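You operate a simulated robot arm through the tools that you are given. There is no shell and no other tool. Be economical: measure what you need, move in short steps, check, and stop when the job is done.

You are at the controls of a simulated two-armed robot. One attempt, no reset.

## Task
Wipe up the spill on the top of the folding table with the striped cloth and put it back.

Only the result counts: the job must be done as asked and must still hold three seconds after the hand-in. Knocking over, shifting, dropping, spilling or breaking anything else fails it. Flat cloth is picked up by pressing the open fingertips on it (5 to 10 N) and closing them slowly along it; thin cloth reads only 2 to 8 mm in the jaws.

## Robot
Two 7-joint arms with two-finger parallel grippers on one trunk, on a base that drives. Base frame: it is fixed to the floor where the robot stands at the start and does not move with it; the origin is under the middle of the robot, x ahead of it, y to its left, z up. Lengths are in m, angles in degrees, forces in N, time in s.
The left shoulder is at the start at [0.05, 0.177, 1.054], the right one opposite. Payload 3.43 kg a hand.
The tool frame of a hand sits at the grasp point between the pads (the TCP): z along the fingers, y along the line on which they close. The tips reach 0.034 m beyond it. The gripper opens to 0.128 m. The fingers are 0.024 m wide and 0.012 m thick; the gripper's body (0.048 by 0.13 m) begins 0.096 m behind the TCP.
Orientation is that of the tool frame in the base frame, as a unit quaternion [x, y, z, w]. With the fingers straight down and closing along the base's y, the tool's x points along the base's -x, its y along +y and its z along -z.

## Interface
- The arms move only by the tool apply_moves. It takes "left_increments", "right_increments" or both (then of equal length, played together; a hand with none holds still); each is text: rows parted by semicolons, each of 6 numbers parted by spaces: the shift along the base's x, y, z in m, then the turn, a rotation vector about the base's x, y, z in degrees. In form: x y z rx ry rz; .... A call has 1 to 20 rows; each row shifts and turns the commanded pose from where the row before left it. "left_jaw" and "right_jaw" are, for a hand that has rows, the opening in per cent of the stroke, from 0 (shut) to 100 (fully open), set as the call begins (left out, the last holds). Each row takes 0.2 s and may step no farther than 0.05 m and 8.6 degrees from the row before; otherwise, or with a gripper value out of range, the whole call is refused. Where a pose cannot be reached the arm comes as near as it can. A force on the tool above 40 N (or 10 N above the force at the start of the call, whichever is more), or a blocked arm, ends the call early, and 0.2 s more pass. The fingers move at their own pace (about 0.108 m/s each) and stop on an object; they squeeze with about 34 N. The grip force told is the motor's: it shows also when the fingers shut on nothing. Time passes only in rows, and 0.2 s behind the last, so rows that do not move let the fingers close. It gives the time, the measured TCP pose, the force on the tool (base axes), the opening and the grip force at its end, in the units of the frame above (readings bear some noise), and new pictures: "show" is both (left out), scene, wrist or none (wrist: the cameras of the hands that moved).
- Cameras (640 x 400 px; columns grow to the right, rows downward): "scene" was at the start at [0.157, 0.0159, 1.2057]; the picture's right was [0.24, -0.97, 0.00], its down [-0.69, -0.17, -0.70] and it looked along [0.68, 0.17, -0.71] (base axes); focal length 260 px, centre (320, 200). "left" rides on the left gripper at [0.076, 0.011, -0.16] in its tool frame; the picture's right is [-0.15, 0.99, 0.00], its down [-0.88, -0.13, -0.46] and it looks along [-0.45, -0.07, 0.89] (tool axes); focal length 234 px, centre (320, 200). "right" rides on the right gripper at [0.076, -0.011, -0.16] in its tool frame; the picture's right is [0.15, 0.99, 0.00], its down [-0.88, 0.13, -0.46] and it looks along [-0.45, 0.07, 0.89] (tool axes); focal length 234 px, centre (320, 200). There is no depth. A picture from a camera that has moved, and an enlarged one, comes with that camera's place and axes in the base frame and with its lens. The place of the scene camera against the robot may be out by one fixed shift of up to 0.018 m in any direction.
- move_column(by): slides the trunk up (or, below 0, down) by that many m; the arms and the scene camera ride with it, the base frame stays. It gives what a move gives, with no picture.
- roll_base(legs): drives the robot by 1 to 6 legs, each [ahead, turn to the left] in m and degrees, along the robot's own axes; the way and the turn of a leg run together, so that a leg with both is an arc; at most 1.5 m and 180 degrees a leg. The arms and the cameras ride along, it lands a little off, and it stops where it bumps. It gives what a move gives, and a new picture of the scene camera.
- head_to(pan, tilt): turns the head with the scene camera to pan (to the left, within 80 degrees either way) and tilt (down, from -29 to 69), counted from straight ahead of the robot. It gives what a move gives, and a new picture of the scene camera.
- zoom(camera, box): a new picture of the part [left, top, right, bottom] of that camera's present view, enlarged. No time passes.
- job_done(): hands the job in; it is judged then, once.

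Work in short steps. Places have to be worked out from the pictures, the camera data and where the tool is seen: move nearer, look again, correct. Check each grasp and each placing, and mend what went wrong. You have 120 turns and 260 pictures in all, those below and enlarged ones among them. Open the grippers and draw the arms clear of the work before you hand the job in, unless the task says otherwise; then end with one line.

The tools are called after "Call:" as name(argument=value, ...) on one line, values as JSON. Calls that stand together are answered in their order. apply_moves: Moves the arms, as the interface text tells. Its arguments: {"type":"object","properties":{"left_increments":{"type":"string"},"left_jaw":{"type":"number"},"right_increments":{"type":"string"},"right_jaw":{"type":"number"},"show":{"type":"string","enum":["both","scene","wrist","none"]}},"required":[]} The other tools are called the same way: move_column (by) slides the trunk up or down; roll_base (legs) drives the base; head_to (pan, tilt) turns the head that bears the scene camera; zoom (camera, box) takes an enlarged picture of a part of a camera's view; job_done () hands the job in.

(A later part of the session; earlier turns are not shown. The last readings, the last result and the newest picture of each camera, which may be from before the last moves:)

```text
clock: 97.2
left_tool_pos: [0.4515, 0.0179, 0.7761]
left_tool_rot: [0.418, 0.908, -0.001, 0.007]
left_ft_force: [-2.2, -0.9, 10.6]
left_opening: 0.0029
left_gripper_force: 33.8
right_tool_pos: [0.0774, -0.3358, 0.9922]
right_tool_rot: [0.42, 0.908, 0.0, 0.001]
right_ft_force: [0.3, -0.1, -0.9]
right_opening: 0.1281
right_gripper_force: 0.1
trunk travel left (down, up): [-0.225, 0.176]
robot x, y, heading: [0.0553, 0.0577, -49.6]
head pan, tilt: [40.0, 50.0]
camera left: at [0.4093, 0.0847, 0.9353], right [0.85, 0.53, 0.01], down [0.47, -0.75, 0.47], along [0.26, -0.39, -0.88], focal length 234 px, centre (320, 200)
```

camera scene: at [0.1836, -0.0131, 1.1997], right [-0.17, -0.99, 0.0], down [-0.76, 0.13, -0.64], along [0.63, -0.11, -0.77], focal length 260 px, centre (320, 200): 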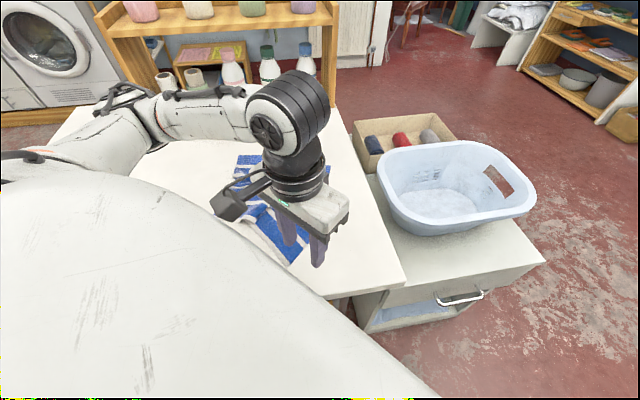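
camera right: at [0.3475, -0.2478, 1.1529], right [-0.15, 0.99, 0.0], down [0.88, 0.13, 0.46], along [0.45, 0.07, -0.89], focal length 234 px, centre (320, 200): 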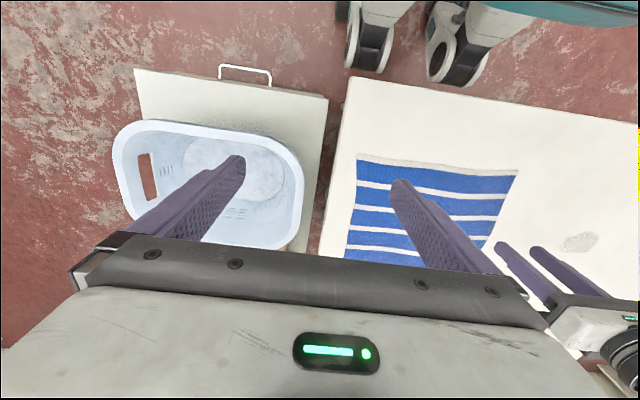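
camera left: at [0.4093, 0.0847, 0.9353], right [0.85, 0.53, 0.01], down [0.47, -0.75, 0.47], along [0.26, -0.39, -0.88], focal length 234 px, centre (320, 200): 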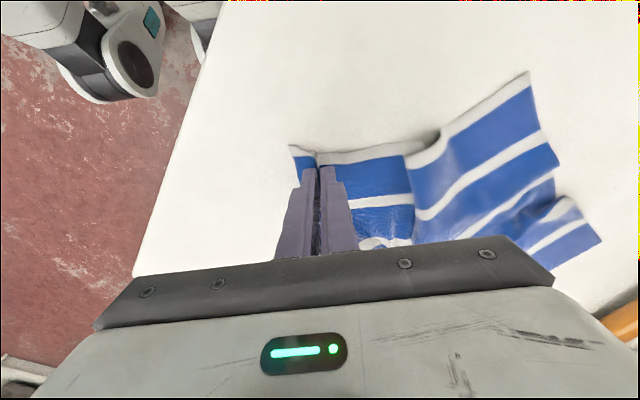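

The near edge is gripped (2.9 mm), about 5 cm from the corner. I lift it slightly and carry it right to its old place, near (0.49, -0.115).

Call:
apply_moves(left_increments="-0.005 -0.01 0.02 0 0 0;0 -0.025 0.01 0 0 0;0.005 -0.025 0 0 0 0;0.01 -0.025 0 0 0 0;0.01 -0.025 0 0 0 0;0.015 -0.022 0 0 0 0;0 0 0 0 0 0", show="both")

```text
clock: 98.8
left_tool_pos: [0.4886, -0.1137, 0.8045]
left_tool_rot: [0.418, 0.909, -0.001, 0.008]
left_ft_force: [0.1, 0.3, 0.5]
left_opening: 0.0031
left_gripper_force: 34.2
right_tool_pos: [0.0775, -0.3347, 0.9924]
right_tool_rot: [0.419, 0.908, 0.0, 0.0]
right_ft_force: [-0.3, -1.1, -0.5]
right_opening: 0.1278
right_gripper_force: 0.0
trunk travel left (down, up): [-0.225, 0.176]
robot x, y, heading: [0.0547, 0.0545, -50.0]
head pan, tilt: [40.0, 50.0]
camera scene: at [0.1836, -0.013, 1.1997], right [-0.17, -0.99, 0.0], down [-0.76, 0.13, -0.64], along [0.63, -0.11, -0.77], focal length 260 px, centre (320, 200)
camera left: at [0.4462, -0.048, 0.9644], right [0.85, 0.53, 0.01], down [0.47, -0.75, 0.47], along [0.25, -0.39, -0.88], focal length 234 px, centre (320, 200)
```

scene: 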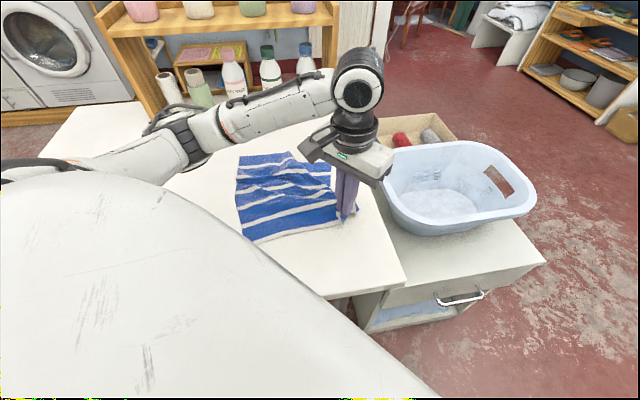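
left: 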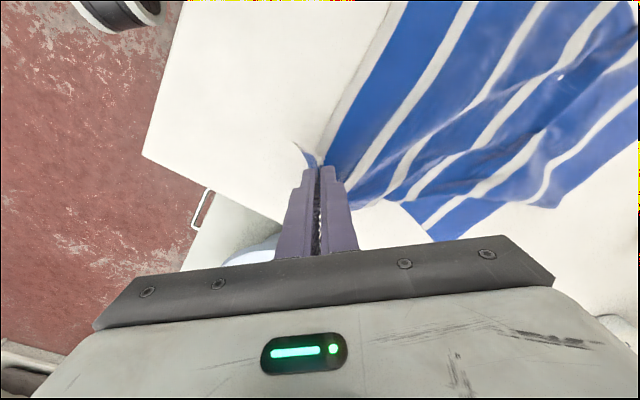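

That unfolded the cloth nicely. I lower this edge to the table and release, then lift away to look.

Call:
apply_moves(left_increments="0 0 -0.015 0 0 0;0 0 -0.012 0 0 0;0 0 0 0 0 0", show="none")

Call:
apply_moves(left_increments="0 0 0 0 0 0;0 0 0 0 0 0;0 0 0.04 0 0 0;0 0 0.05 0 0 0;-0.02 0.04 0.03 0 0 0;-0.02 0.04 0 0 0 0;-0.02 0.04 0 0 0 0;0 0.04 0 0 0 0", left_jaw=40, show="both")

```text
clock: 99.6
left_tool_pos: [0.4882, -0.113, 0.7783]
left_tool_rot: [0.419, 0.908, 0.0, 0.008]
left_ft_force: [-1.5, 1.1, 1.6]
left_opening: 0.0032
left_gripper_force: 33.9
right_tool_pos: [0.0773, -0.336, 0.9925]
right_tool_rot: [0.419, 0.908, 0.0, 0.0]
right_ft_force: [0.5, -1.0, 0.3]
right_opening: 0.1281
right_gripper_force: 0.0
trunk travel left (down, up): [-0.225, 0.176]
robot x, y, heading: [0.0538, 0.0566, -49.8]
head pan, tilt: [40.0, 50.0]
```

```text
refused: row 5 steps farther than a row can; nothing moved
```

Call:
apply_moves(left_increments="0 0 0 0 0 0;0 0 0 0 0 0;0 0 0.04 0 0 0;0 0 0.045 0 0 0;-0.02 0.03 0.02 0 0 0;-0.02 0.04 0 0 0 0;-0.02 0.04 0 0 0 0;0 0.04 0 0 0 0", left_jaw=40, show="both")

```text
clock: 101.4
left_tool_pos: [0.4358, 0.0302, 0.8868]
left_tool_rot: [0.418, 0.908, 0.0, 0.007]
left_ft_force: [0.2, 0.6, 0.3]
left_opening: 0.0512
left_gripper_force: 0.0
left hand out of reach, approached as far as the arm can: row 8
right_tool_pos: [0.0783, -0.3342, 0.9935]
right_tool_rot: [0.418, 0.908, 0.0, 0.001]
right_ft_force: [-0.6, -0.7, -0.2]
right_opening: 0.128
right_gripper_force: 0.0
trunk travel left (down, up): [-0.225, 0.176]
robot x, y, heading: [0.0537, 0.0561, -49.7]
head pan, tilt: [40.0, 50.0]
camera scene: at [0.1836, -0.0129, 1.1997], right [-0.17, -0.99, 0.0], down [-0.76, 0.13, -0.64], along [0.63, -0.11, -0.77], focal length 260 px, centre (320, 200)
camera left: at [0.3936, 0.0969, 1.0467], right [0.85, 0.53, 0.01], down [0.47, -0.75, 0.47], along [0.25, -0.39, -0.89], focal length 234 px, centre (320, 200)
```

scene: 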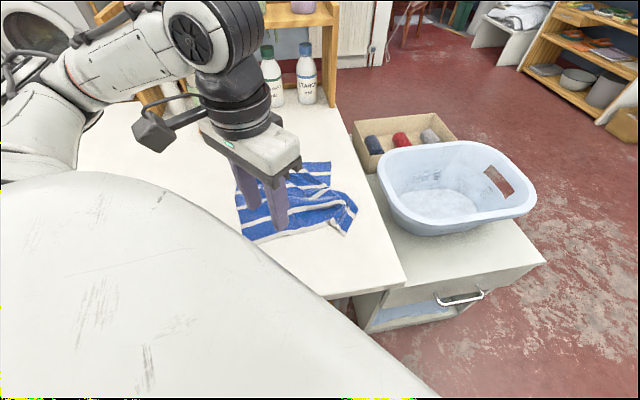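
left: 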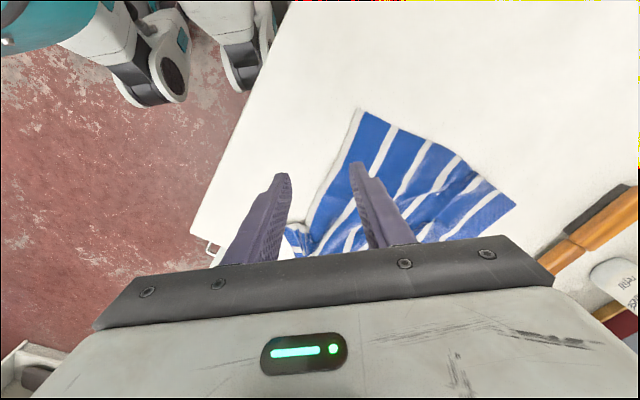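

I turn back to a heading of about -22° to see the whole cloth and reach its left side.

Call:
roll_base(legs=[[0, 28]])

Call:
apply_moves(left_increments="0 0.04 0 0 0 0;0 0.04 0 0 0 0;0 0.04 0 0 0 0;0 0 0 0 0 0", show="none")

Call:
head_to(pan=25, tilt=48)

```text
clock: 103.2
left_tool_pos: [0.4038, 0.2144, 0.8881]
left_tool_rot: [0.184, 0.983, 0.001, 0.006]
left_ft_force: [0.3, 0.4, -0.4]
left_opening: 0.0509
left_gripper_force: 0.1
right_tool_pos: [0.2605, -0.2769, 0.9934]
right_tool_rot: [0.185, 0.983, 0.0, 0.0]
right_ft_force: [0.0, -1.0, 0.0]
right_opening: 0.128
right_gripper_force: 0.0
trunk travel left (down, up): [-0.225, 0.176]
robot x, y, heading: [0.0497, 0.0562, -21.7]
head pan, tilt: [40.0, 50.0]
camera scene: at [0.2007, 0.0522, 1.1997], right [0.32, -0.95, 0.0], down [-0.73, -0.24, -0.64], along [0.61, 0.2, -0.77], focal length 260 px, centre (320, 200)
```

scene: 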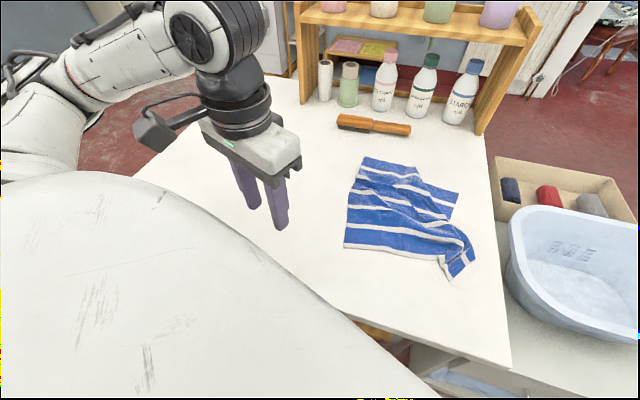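

```text
clock: 104.2
left_tool_pos: [0.4082, 0.3341, 0.8884]
left_tool_rot: [0.184, 0.983, 0.001, 0.006]
left_ft_force: [1.2, -0.5, -0.1]
left_opening: 0.0513
left_gripper_force: 0.1
left hand out of reach, approached as far as the arm can: row 1
right_tool_pos: [0.2602, -0.2778, 0.9937]
right_tool_rot: [0.184, 0.983, 0.001, 0.0]
right_ft_force: [-0.2, -0.1, 0.0]
right_opening: 0.1278
right_gripper_force: 0.2
trunk travel left (down, up): [-0.225, 0.176]
robot x, y, heading: [0.0545, 0.0579, -21.6]
head pan, tilt: [40.0, 50.0]
```

```text
clock: 104.9
left_tool_pos: [0.407, 0.3326, 0.8873]
left_tool_rot: [0.184, 0.983, 0.002, 0.006]
left_ft_force: [-0.3, -0.2, 0.4]
left_opening: 0.0513
left_gripper_force: 0.1
right_tool_pos: [0.2597, -0.2769, 0.9926]
right_tool_rot: [0.185, 0.983, 0.0, 0.0]
right_ft_force: [-0.8, 1.0, 0.9]
right_opening: 0.1281
right_gripper_force: 0.1
trunk travel left (down, up): [-0.225, 0.176]
robot x, y, heading: [0.0562, 0.0578, -21.4]
head pan, tilt: [25.0, 48.0]
camera scene: at [0.2062, 0.0325, 1.2024], right [0.06, -1.0, 0.0], down [-0.74, -0.04, -0.67], along [0.67, 0.04, -0.74], focal length 260 px, centre (320, 200)
```

scene: 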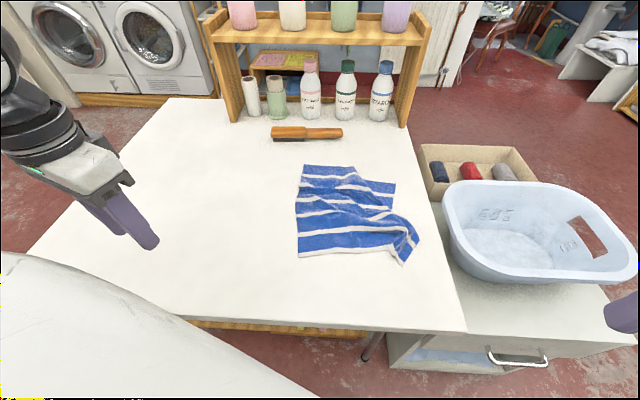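

Call:
zoom(camera="scene", box=[260, 140, 460, 280])

```text
2.86 times, centred on (360, 210) of scene
camera zoom: at [0.2062, 0.0325, 1.2024], right [0.06, -1.0, 0.0], down [-0.74, -0.04, -0.67], along [0.67, 0.04, -0.74], focal length 742 px, centre (206, 171)
```

zoom: 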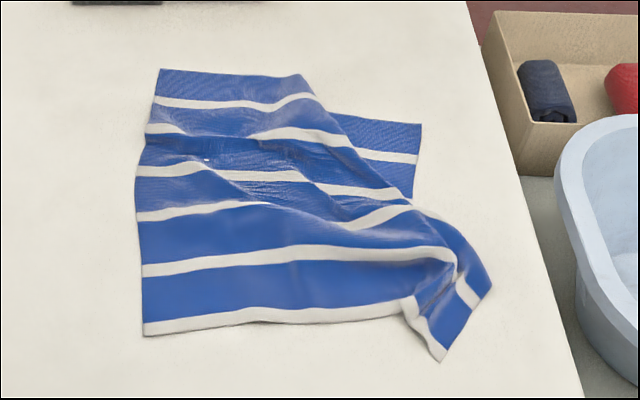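

The cloth lies nearly as before: its centre is within about 2 cm and its edges are parallel to the old ones. Its left edge is about 4 cm too far right, so I bring the left hand over that side to press and slide it outward.

Call:
apply_moves(left_increments="0.0276 -0.037 0 0 0 0;0.0276 -0.037 0 0 0 0;0.0276 -0.037 0 0 0 0;0.0276 -0.037 0 0 0 0;0.0276 -0.037 0 0 0 0;0.0276 -0.037 0 0 0 0;0.0276 -0.037 0 0 0 0;0 0 -0.04 0 0 0;0 0 -0.04 0 0 0;0 0 -0.02 0 0 0;0 0 0 0 0 0", show="both")

```text
clock: 107.3
left_tool_pos: [0.6013, 0.0754, 0.7883]
left_tool_rot: [0.183, 0.983, 0.002, 0.006]
left_ft_force: [-0.9, 0.6, -0.1]
left_opening: 0.0513
left_gripper_force: 0.0
right_tool_pos: [0.2595, -0.2778, 0.9925]
right_tool_rot: [0.185, 0.983, -0.001, 0.0]
right_ft_force: [0.9, 0.1, 0.3]
right_opening: 0.1281
right_gripper_force: 0.0
trunk travel left (down, up): [-0.225, 0.176]
robot x, y, heading: [0.0548, 0.0574, -21.6]
head pan, tilt: [25.0, 48.0]
camera scene: at [0.2062, 0.0324, 1.2024], right [0.06, -1.0, 0.0], down [-0.74, -0.04, -0.67], along [0.67, 0.04, -0.74], focal length 260 px, centre (320, 200)
camera left: at [0.5326, 0.1127, 0.9484], right [0.49, 0.87, 0.01], down [0.77, -0.44, 0.47], along [0.41, -0.23, -0.88], focal length 234 px, centre (320, 200)
```

scene: 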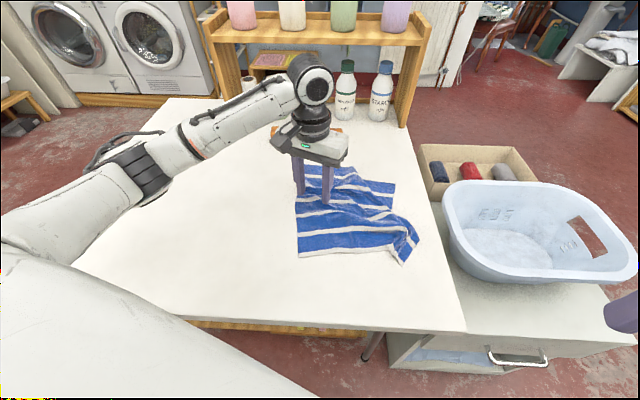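
left: 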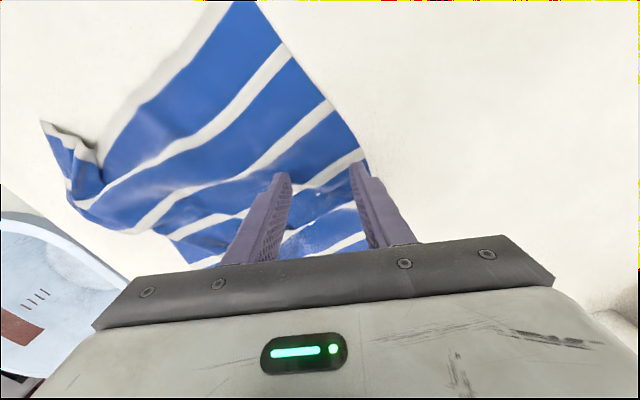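

The fingers straddle the left edge, so I shift 2.5 cm inward and press down, then check the force.

Call:
apply_moves(left_increments="-0.005 -0.028 0 0 0 0;0 0 -0.01 0 0 0;0 0 -0.0035 0 0 0;0 0 0 0 0 0", show="none")

```text
clock: 108.3
left_tool_pos: [0.595, 0.0484, 0.7757]
left_tool_rot: [0.184, 0.983, 0.002, 0.007]
left_ft_force: [0.1, -0.1, 1.8]
left_opening: 0.0512
left_gripper_force: 0.1
right_tool_pos: [0.2607, -0.2767, 0.9924]
right_tool_rot: [0.185, 0.983, 0.0, 0.0]
right_ft_force: [0.1, -0.4, 0.3]
right_opening: 0.1279
right_gripper_force: 0.0
trunk travel left (down, up): [-0.225, 0.176]
robot x, y, heading: [0.0518, 0.0583, -21.4]
head pan, tilt: [25.0, 48.0]
```

Call:
apply_moves(left_increments="0 0 -0.0013 0 0 0;0 0.012 0 0 0 0;0 0.012 0 0 0 0;0 0.012 0 0 0 0;0 0.012 0 0 0 0;0 0 0 0 0 0", show="both")

```text
clock: 109.7
left_tool_pos: [0.5958, 0.0967, 0.7762]
left_tool_rot: [0.183, 0.983, 0.002, 0.008]
left_ft_force: [2.7, 0.9, 20.1]
left_opening: 0.0504
left_gripper_force: 0.1
right_tool_pos: [0.2592, -0.2761, 0.9926]
right_tool_rot: [0.185, 0.983, -0.001, 0.001]
right_ft_force: [-0.6, -0.1, -0.1]
right_opening: 0.128
right_gripper_force: 0.0
trunk travel left (down, up): [-0.225, 0.176]
robot x, y, heading: [0.056, 0.0573, -21.6]
head pan, tilt: [25.0, 48.0]
camera scene: at [0.2048, 0.0325, 1.2027], right [0.06, -1.0, 0.0], down [-0.74, -0.04, -0.67], along [0.67, 0.04, -0.74], focal length 260 px, centre (320, 200)
camera left: at [0.526, 0.1337, 0.9348], right [0.49, 0.87, 0.01], down [0.77, -0.44, 0.47], along [0.41, -0.22, -0.88], focal length 234 px, centre (320, 200)
```

scene: 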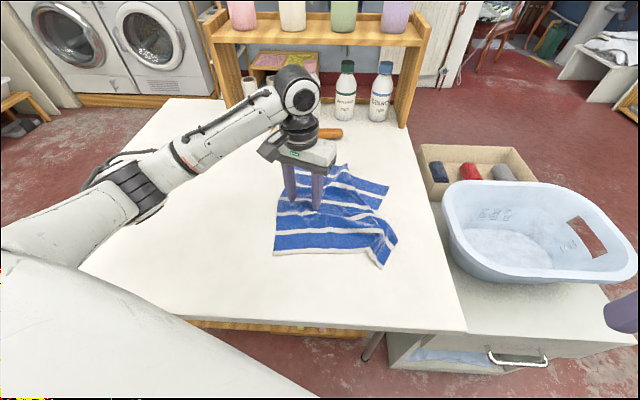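
left: 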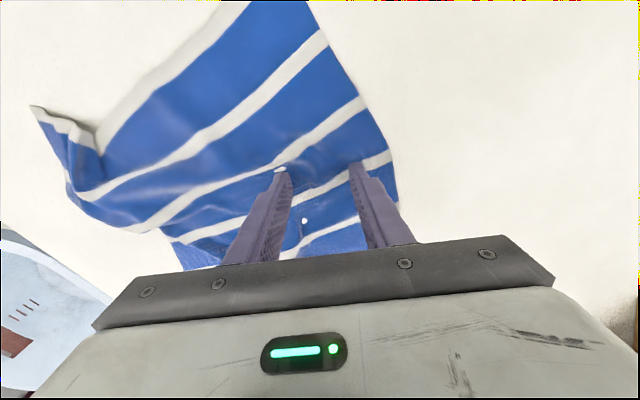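

Pressing and sliding moves the cloth well. I lift clear and look again.

Call:
apply_moves(left_increments="0 0 0.03 0 0 0;0 0 0.04 0 0 0;-0.01 0.04 0.02 0 0 0;-0.01 0.045 0 0 0 0;0 0.045 0 0 0 0;0 0.045 0 0 0 0", show="scene")

Call:
zoom(camera="scene", box=[240, 140, 440, 280])

```text
clock: 111.1
left_tool_pos: [0.5751, 0.2704, 0.8623]
left_tool_rot: [0.185, 0.983, 0.001, 0.007]
left_ft_force: [-0.1, 0.2, -0.1]
left_opening: 0.0512
left_gripper_force: 0.1
right_tool_pos: [0.2599, -0.2782, 0.9935]
right_tool_rot: [0.185, 0.983, 0.0, 0.001]
right_ft_force: [-0.6, -0.8, -0.4]
right_opening: 0.128
right_gripper_force: 0.1
trunk travel left (down, up): [-0.225, 0.176]
robot x, y, heading: [0.0544, 0.0571, -21.7]
head pan, tilt: [25.0, 48.0]
camera scene: at [0.2061, 0.0327, 1.2024], right [0.06, -1.0, 0.0], down [-0.74, -0.04, -0.67], along [0.67, 0.04, -0.74], focal length 260 px, centre (320, 200)
```

scene: 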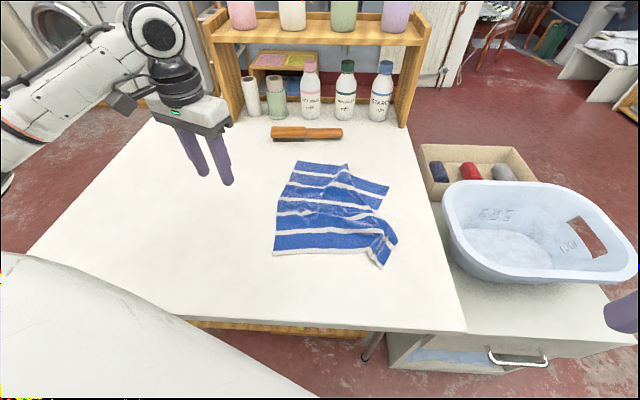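

```text
2.86 times, centred on (340, 210) of scene
camera zoom: at [0.2061, 0.0327, 1.2024], right [0.06, -1.0, 0.0], down [-0.74, -0.04, -0.67], along [0.67, 0.04, -0.74], focal length 742 px, centre (263, 171)
```

zoom: 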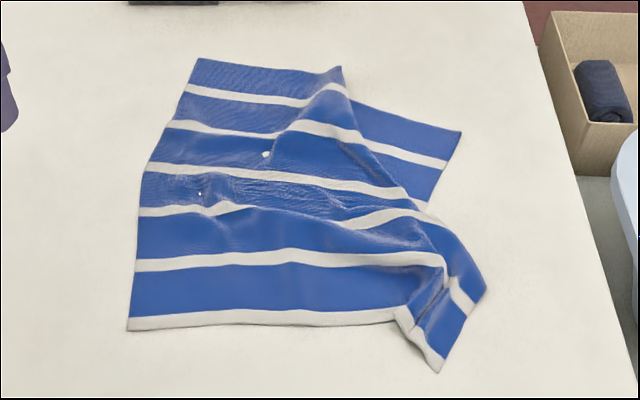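

The left corners are back within about 2 cm. The right corners are still 7–9 cm short, so I turn left to bring the right hand over that side.

Call:
roll_base(legs=[[0, 38], [0.05, 0]])

Call:
head_to(pan=-20, tilt=48)

```text
clock: 113.8
left_tool_pos: [0.391, 0.5536, 0.8608]
left_tool_rot: [-0.137, 0.991, 0.004, 0.006]
left_ft_force: [0.2, 0.3, 0.7]
left_opening: 0.0512
left_gripper_force: 0.0
right_tool_pos: [0.4676, -0.0743, 0.993]
right_tool_rot: [-0.136, 0.991, 0.0, 0.0]
right_ft_force: [0.5, -0.3, 0.0]
right_opening: 0.1281
right_gripper_force: 0.0
trunk travel left (down, up): [-0.225, 0.176]
robot x, y, heading: [0.0983, 0.0734, 15.1]
head pan, tilt: [25.0, 48.0]
camera scene: at [0.2385, 0.1363, 1.2023], right [0.65, -0.76, 0.0], down [-0.57, -0.48, -0.67], along [0.51, 0.43, -0.74], focal length 260 px, centre (320, 200)
```

scene: 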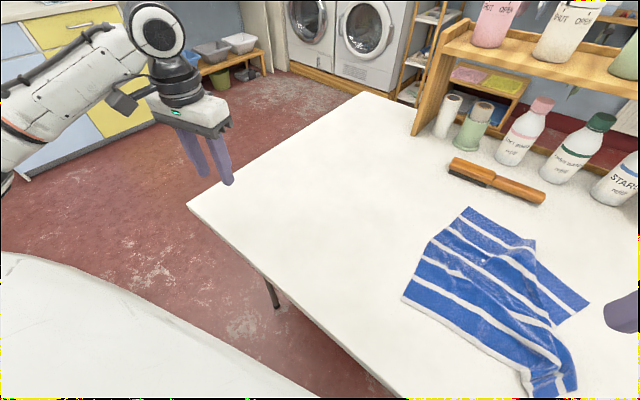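

```text
clock: 114.9
left_tool_pos: [0.3896, 0.5537, 0.861]
left_tool_rot: [-0.137, 0.991, 0.004, 0.005]
left_ft_force: [-0.3, -0.3, 0.8]
left_opening: 0.0512
left_gripper_force: 0.1
right_tool_pos: [0.469, -0.0724, 0.9931]
right_tool_rot: [-0.136, 0.991, 0.0, 0.0]
right_ft_force: [0.0, 0.0, -0.5]
right_opening: 0.128
right_gripper_force: 0.2
trunk travel left (down, up): [-0.225, 0.176]
robot x, y, heading: [0.1007, 0.066, 15.3]
head pan, tilt: [-20.0, 48.0]
camera scene: at [0.2566, 0.0789, 1.2024], right [-0.08, -1.0, 0.0], down [-0.74, 0.06, -0.67], along [0.67, -0.05, -0.74], focal length 260 px, centre (320, 200)
```

scene: 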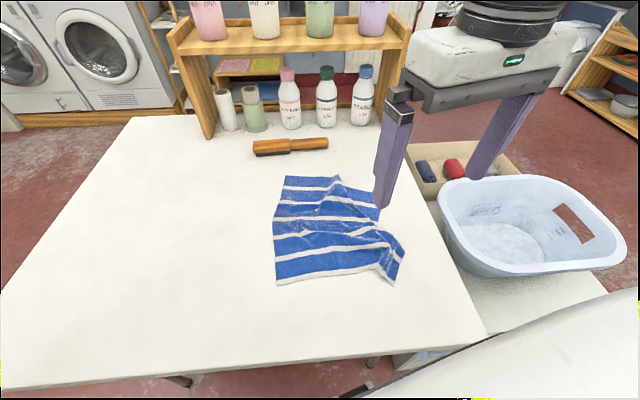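

The view is good now. I bring the right hand, jaws nearly closed, down over the near-right part at about (0.495, -0.035).

Call:
apply_moves(right_increments="0.013 0.018 -0.04 0 0 0;0.013 0.02 -0.04 0 0 0;0 0 -0.045 0 0 0;0 0 -0.045 0 0 0;0 0 -0.03 0 0 0;0 0 0 0 0 0", right_jaw=12, show="both")

```text
clock: 116.3
left_tool_pos: [0.389, 0.5542, 0.8603]
left_tool_rot: [-0.137, 0.991, 0.004, 0.006]
left_ft_force: [-0.6, -0.6, 0.4]
left_opening: 0.0513
left_gripper_force: 0.1
right_tool_pos: [0.4925, -0.0363, 0.7926]
right_tool_rot: [-0.135, 0.991, 0.0, -0.001]
right_ft_force: [-0.6, 1.0, 0.0]
right_opening: 0.0155
right_gripper_force: 0.1
trunk travel left (down, up): [-0.225, 0.176]
robot x, y, heading: [0.0993, 0.0705, 15.5]
head pan, tilt: [-20.0, 48.0]
camera scene: at [0.2566, 0.0788, 1.2024], right [-0.08, -1.0, 0.0], down [-0.74, 0.06, -0.67], along [0.67, -0.05, -0.74], focal length 260 px, centre (320, 200)
camera right: at [0.4227, -0.0688, 0.9521], right [-0.41, 0.91, 0.0], down [0.81, 0.36, 0.46], along [0.42, 0.19, -0.89], focal length 234 px, centre (320, 200)
```

scene: 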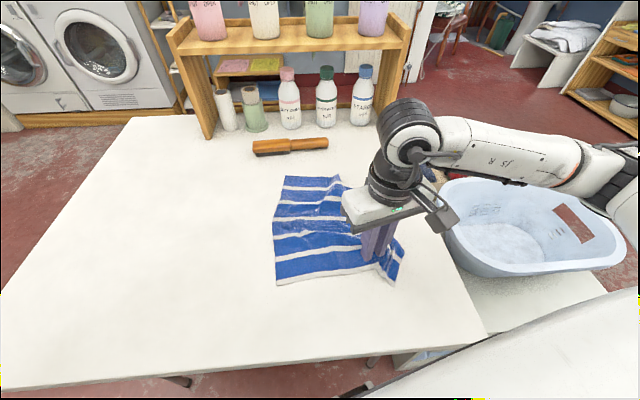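
right: 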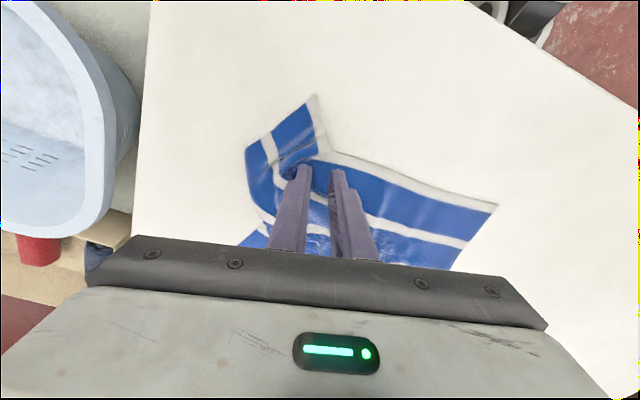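

The tips sit right by the folded flap. I lower to contact.

Call:
apply_moves(right_increments="0 0 -0.014 0 0 0;0 0 -0.002 0 0 0;0 0 0 0 0 0", show="none")

```text
clock: 117.1
left_tool_pos: [0.3898, 0.5532, 0.8613]
left_tool_rot: [-0.137, 0.991, 0.003, 0.005]
left_ft_force: [-0.4, 0.2, 0.2]
left_opening: 0.0511
left_gripper_force: 0.0
right_tool_pos: [0.4935, -0.0361, 0.7784]
right_tool_rot: [-0.136, 0.991, 0.001, 0.001]
right_ft_force: [0.0, -1.0, 2.5]
right_opening: 0.0155
right_gripper_force: 0.5
trunk travel left (down, up): [-0.225, 0.176]
robot x, y, heading: [0.1004, 0.0713, 15.3]
head pan, tilt: [-20.0, 48.0]
```

Light contact. I press a little more and open the jaws while moving right, so that only the right finger travels.

Call:
apply_moves(right_increments="0 0 -0.0015 0 0 0;0 0 0 0 0 0", show="none")

Call:
apply_moves(right_increments="0.003 -0.018 0 0 0 0;0.003 -0.018 0 0 0 0;0.003 -0.015 0 0 0 0;0 0 0 0 0 0", right_jaw=90, show="both")

```text
clock: 117.7
left_tool_pos: [0.39, 0.5552, 0.862]
left_tool_rot: [-0.137, 0.991, 0.004, 0.005]
left_ft_force: [0.0, -0.3, -0.4]
left_opening: 0.0512
left_gripper_force: 0.1
right_tool_pos: [0.4935, -0.0347, 0.7776]
right_tool_rot: [-0.136, 0.991, 0.001, 0.002]
right_ft_force: [0.4, -1.4, 13.4]
right_opening: 0.0161
right_gripper_force: 0.8
trunk travel left (down, up): [-0.225, 0.176]
robot x, y, heading: [0.1015, 0.0676, 15.3]
head pan, tilt: [-20.0, 48.0]
```

```text
clock: 118.7
left_tool_pos: [0.3895, 0.5547, 0.86]
left_tool_rot: [-0.136, 0.991, 0.003, 0.007]
left_ft_force: [-0.1, 0.2, -0.8]
left_opening: 0.0512
left_gripper_force: 0.0
right_tool_pos: [0.5028, -0.0868, 0.7757]
right_tool_rot: [-0.136, 0.991, -0.001, 0.001]
right_ft_force: [-1.4, 3.2, 16.3]
right_opening: 0.1133
right_gripper_force: 0.0
trunk travel left (down, up): [-0.225, 0.176]
robot x, y, heading: [0.1014, 0.0731, 15.6]
head pan, tilt: [-20.0, 48.0]
camera scene: at [0.2555, 0.0795, 1.2026], right [-0.08, -1.0, 0.0], down [-0.74, 0.06, -0.67], along [0.67, -0.05, -0.74], focal length 260 px, centre (320, 200)
camera right: at [0.4326, -0.1193, 0.936], right [-0.41, 0.91, 0.0], down [0.81, 0.36, 0.46], along [0.42, 0.18, -0.89], focal length 234 px, centre (320, 200)
```

scene: 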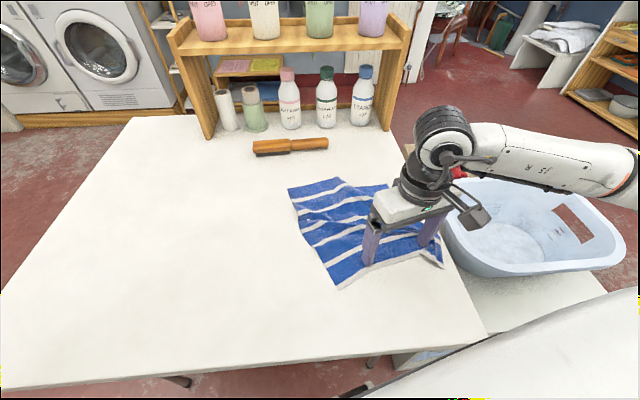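
right: 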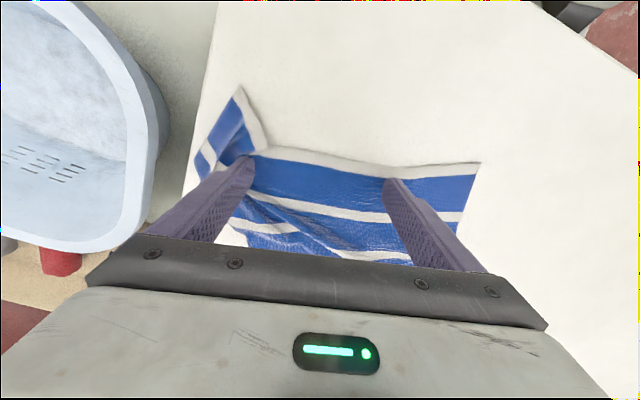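

That dragged the whole near side right by about 6 cm, with the flap still creased. I lift, close in on the crease itself, and this time hold the right finger still while the left finger spreads the body back to the left.

Call:
apply_moves(right_increments="0 0 0.025 0 0 0;0.003 -0.033 0 0 0 0;0 0 0 0 0 0", right_jaw=22, show="both")

```text
clock: 119.5
left_tool_pos: [0.3902, 0.5533, 0.8604]
left_tool_rot: [-0.137, 0.991, 0.003, 0.006]
left_ft_force: [-0.3, -0.3, 0.3]
left_opening: 0.0509
left_gripper_force: 0.0
right_tool_pos: [0.5048, -0.1194, 0.799]
right_tool_rot: [-0.136, 0.991, 0.0, 0.0]
right_ft_force: [1.0, -0.3, -0.7]
right_opening: 0.0283
right_gripper_force: 0.0
trunk travel left (down, up): [-0.225, 0.176]
robot x, y, heading: [0.1059, 0.0677, 15.2]
head pan, tilt: [-20.0, 48.0]
camera scene: at [0.2565, 0.0788, 1.2024], right [-0.08, -1.0, 0.0], down [-0.74, 0.06, -0.67], along [0.67, -0.05, -0.74], focal length 260 px, centre (320, 200)
camera right: at [0.4354, -0.1525, 0.9598], right [-0.41, 0.91, 0.0], down [0.81, 0.36, 0.46], along [0.42, 0.19, -0.89], focal length 234 px, centre (320, 200)
```

scene: 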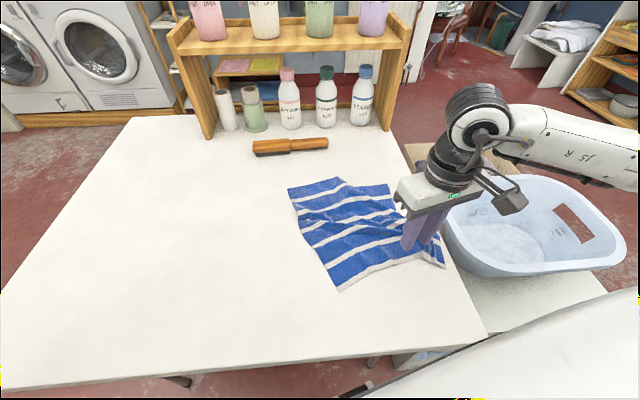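
right: 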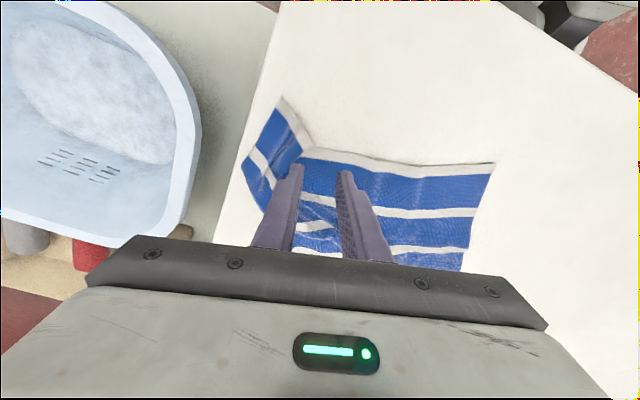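

I shift slightly more so the right finger lands on the flap, press, and spread left.

Call:
apply_moves(right_increments="-0.008 -0.012 0 0 0 0;0 0 -0.018 0 0 0;0 0 -0.003 0 0 0;0 0 -0.001 0 0 0;0 0 0 0 0 0", show="wrist")

```text
clock: 120.7
left_tool_pos: [0.391, 0.5534, 0.8615]
left_tool_rot: [-0.137, 0.991, 0.003, 0.005]
left_ft_force: [0.5, 0.0, 0.6]
left_opening: 0.0515
left_gripper_force: 0.1
right_tool_pos: [0.4976, -0.1319, 0.7795]
right_tool_rot: [-0.137, 0.991, -0.001, 0.001]
right_ft_force: [0.3, -0.2, 2.5]
right_opening: 0.0282
right_gripper_force: 0.5
trunk travel left (down, up): [-0.225, 0.176]
robot x, y, heading: [0.105, 0.0706, 15.4]
head pan, tilt: [-20.0, 48.0]
camera right: at [0.4271, -0.164, 0.9388], right [-0.41, 0.91, 0.0], down [0.81, 0.36, 0.46], along [0.42, 0.19, -0.89], focal length 234 px, centre (320, 200)
```

right: 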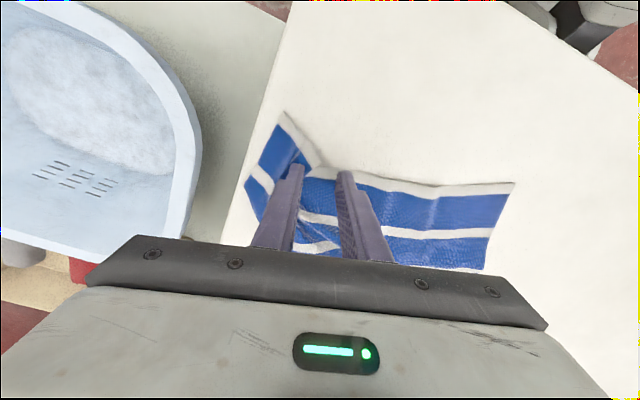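

Call:
apply_moves(right_increments="0 0 -0.0025 0 0 0;0 0 0 0 0 0", show="none")

Call:
apply_moves(right_increments="-0.004 0.018 0 0 0 0;-0.004 0.018 0 0 0 0;-0.003 0.012 0 0 0 0;0 0 0 0 0 0", right_jaw=98, show="both")

```text
clock: 121.3
left_tool_pos: [0.3903, 0.5544, 0.8615]
left_tool_rot: [-0.136, 0.991, 0.004, 0.006]
left_ft_force: [-0.6, 0.3, -0.4]
left_opening: 0.0514
left_gripper_force: 0.0
right_tool_pos: [0.4971, -0.1313, 0.7775]
right_tool_rot: [-0.137, 0.991, -0.001, 0.002]
right_ft_force: [-0.5, -0.3, 18.0]
right_opening: 0.0288
right_gripper_force: 0.6
trunk travel left (down, up): [-0.225, 0.176]
robot x, y, heading: [0.0989, 0.0693, 15.3]
head pan, tilt: [-20.0, 48.0]
```

```text
clock: 122.3
left_tool_pos: [0.3895, 0.5532, 0.862]
left_tool_rot: [-0.136, 0.991, 0.003, 0.006]
left_ft_force: [0.3, -0.1, -0.2]
left_opening: 0.0515
left_gripper_force: 0.1
right_tool_pos: [0.4862, -0.0851, 0.778]
right_tool_rot: [-0.135, 0.991, -0.002, 0.002]
right_ft_force: [1.5, -5.0, 27.5]
right_opening: 0.1278
right_gripper_force: 2.4
trunk travel left (down, up): [-0.225, 0.176]
robot x, y, heading: [0.1014, 0.07, 15.4]
head pan, tilt: [-20.0, 48.0]
camera scene: at [0.255, 0.0793, 1.2028], right [-0.08, -1.0, 0.0], down [-0.74, 0.06, -0.67], along [0.67, -0.05, -0.74], focal length 260 px, centre (320, 200)
camera right: at [0.4148, -0.1162, 0.9369], right [-0.41, 0.91, -0.01], down [0.81, 0.36, 0.46], along [0.42, 0.18, -0.89], focal length 234 px, centre (320, 200)
```

scene: 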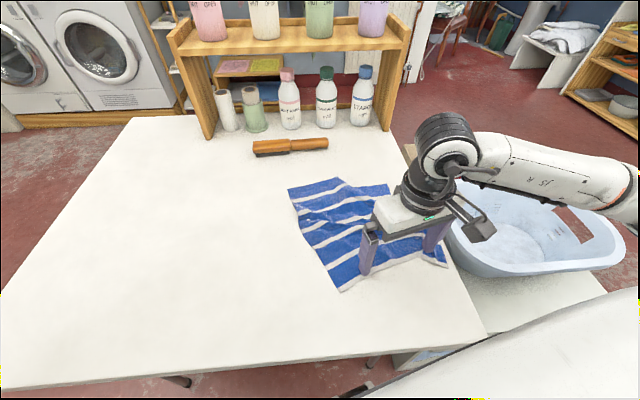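
right: 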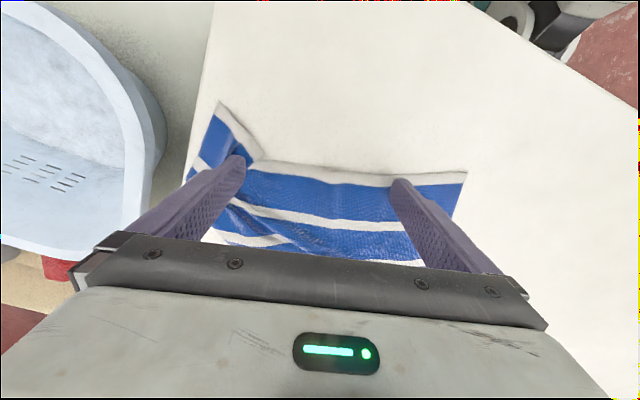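

The right corners are now close to their old places, with the near-right at about (0.48, -0.19). The near-left corner is at (0.449, 0.03) and should be near y 0.138. I lift the right hand and go back to let the left hand pull that corner out.

Call:
apply_moves(right_increments="0 0 0.03 0 0 0;0 0 0.045 0 0 0;0 0 0.045 0 0 0;0 0 0.045 0 0 0;-0.03 0 0.03 0 0 0", show="none")

Call:
roll_base(legs=[[-0.05, 0], [0, -45]])

Call:
head_to(pan=30, tilt=48)

Call:
zoom(camera="scene", box=[240, 140, 440, 280])

```text
clock: 123.5
left_tool_pos: [0.3901, 0.5547, 0.8623]
left_tool_rot: [-0.136, 0.991, 0.003, 0.005]
left_ft_force: [0.2, 0.4, 0.4]
left_opening: 0.0511
left_gripper_force: 0.1
right_tool_pos: [0.4556, -0.0813, 0.9721]
right_tool_rot: [-0.136, 0.991, 0.0, -0.001]
right_ft_force: [-0.3, 0.7, 0.3]
right_opening: 0.1254
right_gripper_force: 0.1
trunk travel left (down, up): [-0.225, 0.176]
robot x, y, heading: [0.1045, 0.0689, 15.4]
head pan, tilt: [-20.0, 48.0]
```

```text
clock: 126.5
left_tool_pos: [0.6009, 0.1909, 0.8602]
left_tool_rot: [0.256, 0.967, 0.001, 0.006]
left_ft_force: [0.5, 1.6, -1.0]
left_opening: 0.0513
left_gripper_force: 0.0
right_tool_pos: [0.1946, -0.301, 0.9707]
right_tool_rot: [0.258, 0.966, 0.0, 0.0]
right_ft_force: [0.6, 0.0, 0.4]
right_opening: 0.1253
right_gripper_force: 0.0
trunk travel left (down, up): [-0.225, 0.176]
robot x, y, heading: [0.054, 0.0566, -30.1]
head pan, tilt: [-20.0, 48.0]
camera scene: at [0.1736, -0.0423, 1.2024], right [-0.77, -0.64, 0.0], down [-0.48, 0.57, -0.67], along [0.43, -0.51, -0.74], focal length 260 px, centre (320, 200)
```

scene: 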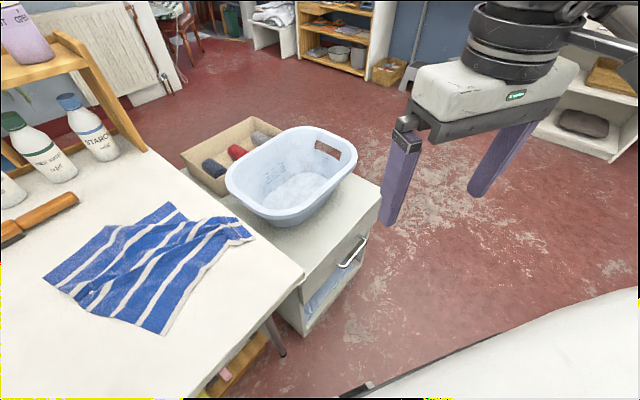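

```text
clock: 127.7
left_tool_pos: [0.6004, 0.1889, 0.8619]
left_tool_rot: [0.257, 0.966, 0.001, 0.007]
left_ft_force: [0.4, 0.8, 0.4]
left_opening: 0.0511
left_gripper_force: 0.1
right_tool_pos: [0.1945, -0.3021, 0.9717]
right_tool_rot: [0.258, 0.966, 0.0, 0.0]
right_ft_force: [0.4, -0.3, -0.1]
right_opening: 0.1253
right_gripper_force: 0.1
trunk travel left (down, up): [-0.225, 0.176]
robot x, y, heading: [0.055, 0.0548, -29.9]
head pan, tilt: [30.0, 48.0]
camera scene: at [0.202, 0.0181, 1.2024], right [0.0, -1.0, 0.0], down [-0.74, 0.0, -0.67], along [0.67, 0.0, -0.74], focal length 260 px, centre (320, 200)
```

scene: 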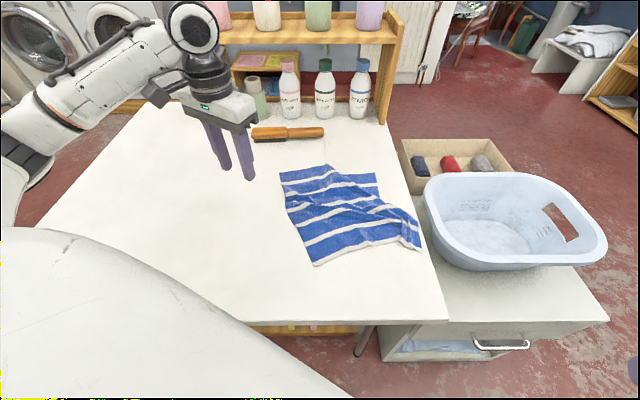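

```text
2.86 times, centred on (340, 210) of scene
camera zoom: at [0.202, 0.0181, 1.2024], right [0.0, -1.0, 0.0], down [-0.74, 0.0, -0.67], along [0.67, 0.0, -0.74], focal length 742 px, centre (263, 171)
```

zoom: 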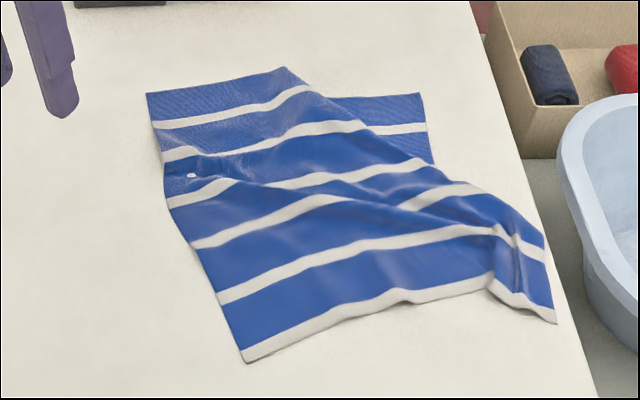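

The cloth now lies quite flat. Only its near-left corner should go about 9 cm left, so I press near it with the left hand and slide it left.

Call:
apply_moves(left_increments="-0.02 -0.035 0 0 0 0;-0.02 -0.035 0 0 0 0;-0.02 -0.035 0 0 0 0;-0.02 -0.035 0 0 0 0;-0.025 -0.027 0 0 0 0;0 0 -0.04 0 0 0;0 0 -0.03 0 0 0;0 0 -0.013 0 0 0;0 0 0 0 0 0", left_jaw=35, show="wrist")

```text
clock: 129.7
left_tool_pos: [0.4957, 0.0242, 0.7771]
left_tool_rot: [0.257, 0.966, 0.002, 0.007]
left_ft_force: [-0.7, 0.4, -0.2]
left_opening: 0.0447
left_gripper_force: 0.0
right_tool_pos: [0.1954, -0.3014, 0.9704]
right_tool_rot: [0.258, 0.966, 0.0, 0.0]
right_ft_force: [0.0, -1.4, 0.4]
right_opening: 0.1253
right_gripper_force: 0.0
trunk travel left (down, up): [-0.225, 0.176]
robot x, y, heading: [0.0508, 0.0532, -30.1]
head pan, tilt: [30.0, 48.0]
camera left: at [0.4336, 0.0721, 0.9361], right [0.62, 0.79, 0.01], down [0.69, -0.55, 0.47], along [0.37, -0.28, -0.89], focal length 234 px, centre (320, 200)
```

left: 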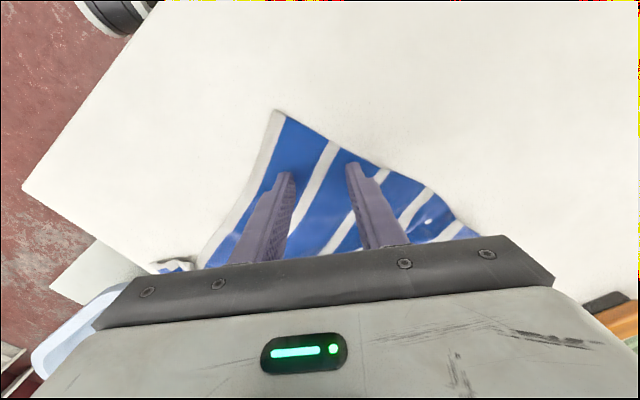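

Both fingertips are on the cloth beside the near-left corner. I press and slide left.

Call:
apply_moves(left_increments="0 0 -0.0025 0 0 0;0 0 0 0 0 0", show="none")

Call:
apply_moves(left_increments="0 0.015 0 0 0 0;0 0.015 0 0 0 0;0 0.015 0 0 0 0;0 0.015 0 0 0 0;0 0.015 0 0 0 0;0.002 0.015 0 0 0 0;0 0 0 0 0 0", show="scene")

```text
clock: 130.3
left_tool_pos: [0.4954, 0.0251, 0.7763]
left_tool_rot: [0.258, 0.966, 0.001, 0.007]
left_ft_force: [0.6, 1.2, 9.6]
left_opening: 0.0451
left_gripper_force: 0.1
right_tool_pos: [0.1943, -0.302, 0.9713]
right_tool_rot: [0.258, 0.966, 0.001, 0.001]
right_ft_force: [-0.1, -0.1, 0.1]
right_opening: 0.1254
right_gripper_force: 0.1
trunk travel left (down, up): [-0.225, 0.176]
robot x, y, heading: [0.0537, 0.0578, -30.2]
head pan, tilt: [30.0, 48.0]
```

```text
clock: 131.9
left_tool_pos: [0.4971, 0.1142, 0.7753]
left_tool_rot: [0.258, 0.966, 0.002, 0.007]
left_ft_force: [-0.2, -0.1, 7.6]
left_opening: 0.045
left_gripper_force: 0.1
right_tool_pos: [0.1939, -0.3026, 0.9707]
right_tool_rot: [0.258, 0.966, 0.0, 0.0]
right_ft_force: [0.2, 0.2, 0.5]
right_opening: 0.1255
right_gripper_force: 0.2
trunk travel left (down, up): [-0.225, 0.176]
robot x, y, heading: [0.0519, 0.0556, -30.3]
head pan, tilt: [30.0, 48.0]
camera scene: at [0.2015, 0.018, 1.2025], right [0.0, -1.0, 0.0], down [-0.74, 0.0, -0.67], along [0.67, 0.0, -0.74], focal length 260 px, centre (320, 200)
```

scene: 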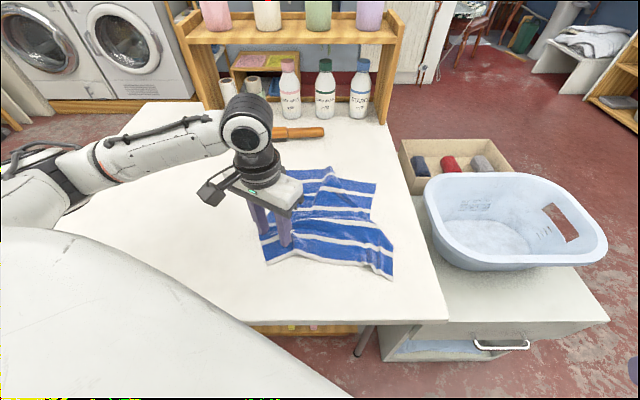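

I lift away to the left and inspect the result.

Call:
apply_moves(left_increments="0 0 0.03 0 0 0;0 0 0.04 0 0 0;0 0.035 0.03 0 0 0;0 0.045 0 0 0 0;0 0.045 0 0 0 0;0 0.045 0 0 0 0", show="none")

Call:
zoom(camera="scene", box=[240, 140, 440, 280])

```text
clock: 133.3
left_tool_pos: [0.4972, 0.2813, 0.8753]
left_tool_rot: [0.259, 0.966, 0.0, 0.006]
left_ft_force: [0.0, -1.4, -0.9]
left_opening: 0.0446
left_gripper_force: 0.1
right_tool_pos: [0.194, -0.3028, 0.9703]
right_tool_rot: [0.258, 0.966, 0.0, 0.0]
right_ft_force: [-0.2, 0.3, -0.2]
right_opening: 0.1254
right_gripper_force: 0.1
trunk travel left (down, up): [-0.225, 0.176]
robot x, y, heading: [0.0558, 0.0589, -30.1]
head pan, tilt: [30.0, 48.0]
```

```text
2.86 times, centred on (340, 210) of scene
camera zoom: at [0.2018, 0.0182, 1.2024], right [0.0, -1.0, 0.0], down [-0.74, 0.0, -0.67], along [0.67, 0.0, -0.74], focal length 742 px, centre (263, 171)
```

zoom: 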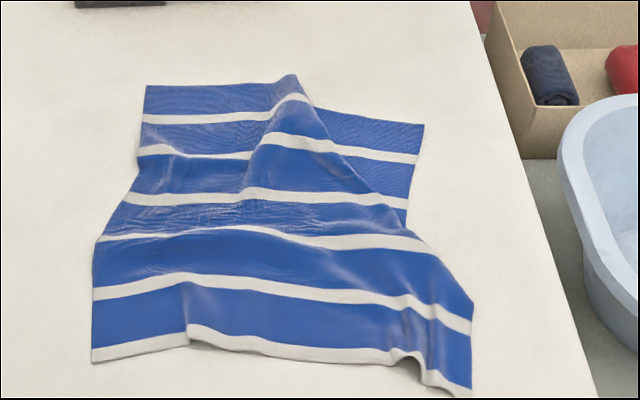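

The cloth lies squarely, but about 4 cm too near the robot, mostly its far-right part. I bring the left hand, jaws wide, over its far middle to press and slide it ahead by about 5 cm.

Call:
apply_moves(left_increments="0.018 -0.0375 0 0 0 0;0.018 -0.0375 0 0 0 0;0.018 -0.0375 0 0 0 0;0.018 -0.0375 0 0 0 0;0.018 -0.0375 0 0 0 0;0.018 -0.0375 0 0 0 0;0.018 -0.0375 0 0 0 0;0.017 -0.0375 0 0 0 0;0 0 -0.04 0 0 0;0 0 -0.04 0 0 0;0 0 -0.01 0 0 0;0 0 0 0 0 0", left_jaw=90, show="both")

```text
clock: 135.9
left_tool_pos: [0.6409, -0.0173, 0.786]
left_tool_rot: [0.256, 0.967, 0.001, 0.007]
left_ft_force: [-0.5, 0.2, -0.5]
left_opening: 0.115
left_gripper_force: 0.0
right_tool_pos: [0.1942, -0.3015, 0.9713]
right_tool_rot: [0.258, 0.966, 0.0, 0.0]
right_ft_force: [-0.2, 0.7, -0.2]
right_opening: 0.1257
right_gripper_force: 0.1
trunk travel left (down, up): [-0.225, 0.176]
robot x, y, heading: [0.0559, 0.0607, -30.1]
head pan, tilt: [30.0, 48.0]
camera scene: at [0.202, 0.0181, 1.2024], right [0.0, -1.0, 0.0], down [-0.74, 0.0, -0.67], along [0.67, 0.0, -0.74], focal length 260 px, centre (320, 200)
camera left: at [0.5785, 0.0305, 0.9443], right [0.62, 0.79, 0.01], down [0.69, -0.55, 0.47], along [0.37, -0.28, -0.89], focal length 234 px, centre (320, 200)
```

scene: 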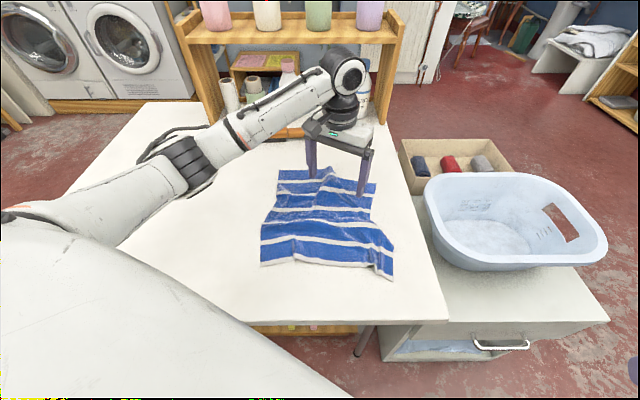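
left: 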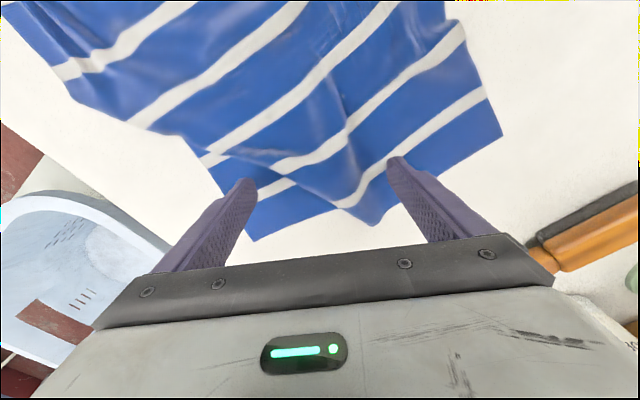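

The left fingertip is almost off the far edge, so I shift 2.5 cm back and press.

Call:
apply_moves(left_increments="-0.025 0 0 0 0 0;0 0 -0.009 0 0 0;0 0 -0.003 0 0 0;0 0 0 0 0 0", show="none")

```text
clock: 136.9
left_tool_pos: [0.6166, -0.017, 0.7763]
left_tool_rot: [0.257, 0.966, 0.001, 0.009]
left_ft_force: [0.8, 1.7, 13.5]
left_opening: 0.114
left_gripper_force: 0.1
right_tool_pos: [0.1939, -0.3018, 0.9711]
right_tool_rot: [0.258, 0.966, 0.0, 0.001]
right_ft_force: [-0.5, -0.5, -0.1]
right_opening: 0.125
right_gripper_force: 0.1
trunk travel left (down, up): [-0.225, 0.176]
robot x, y, heading: [0.0532, 0.0582, -29.9]
head pan, tilt: [30.0, 48.0]
```

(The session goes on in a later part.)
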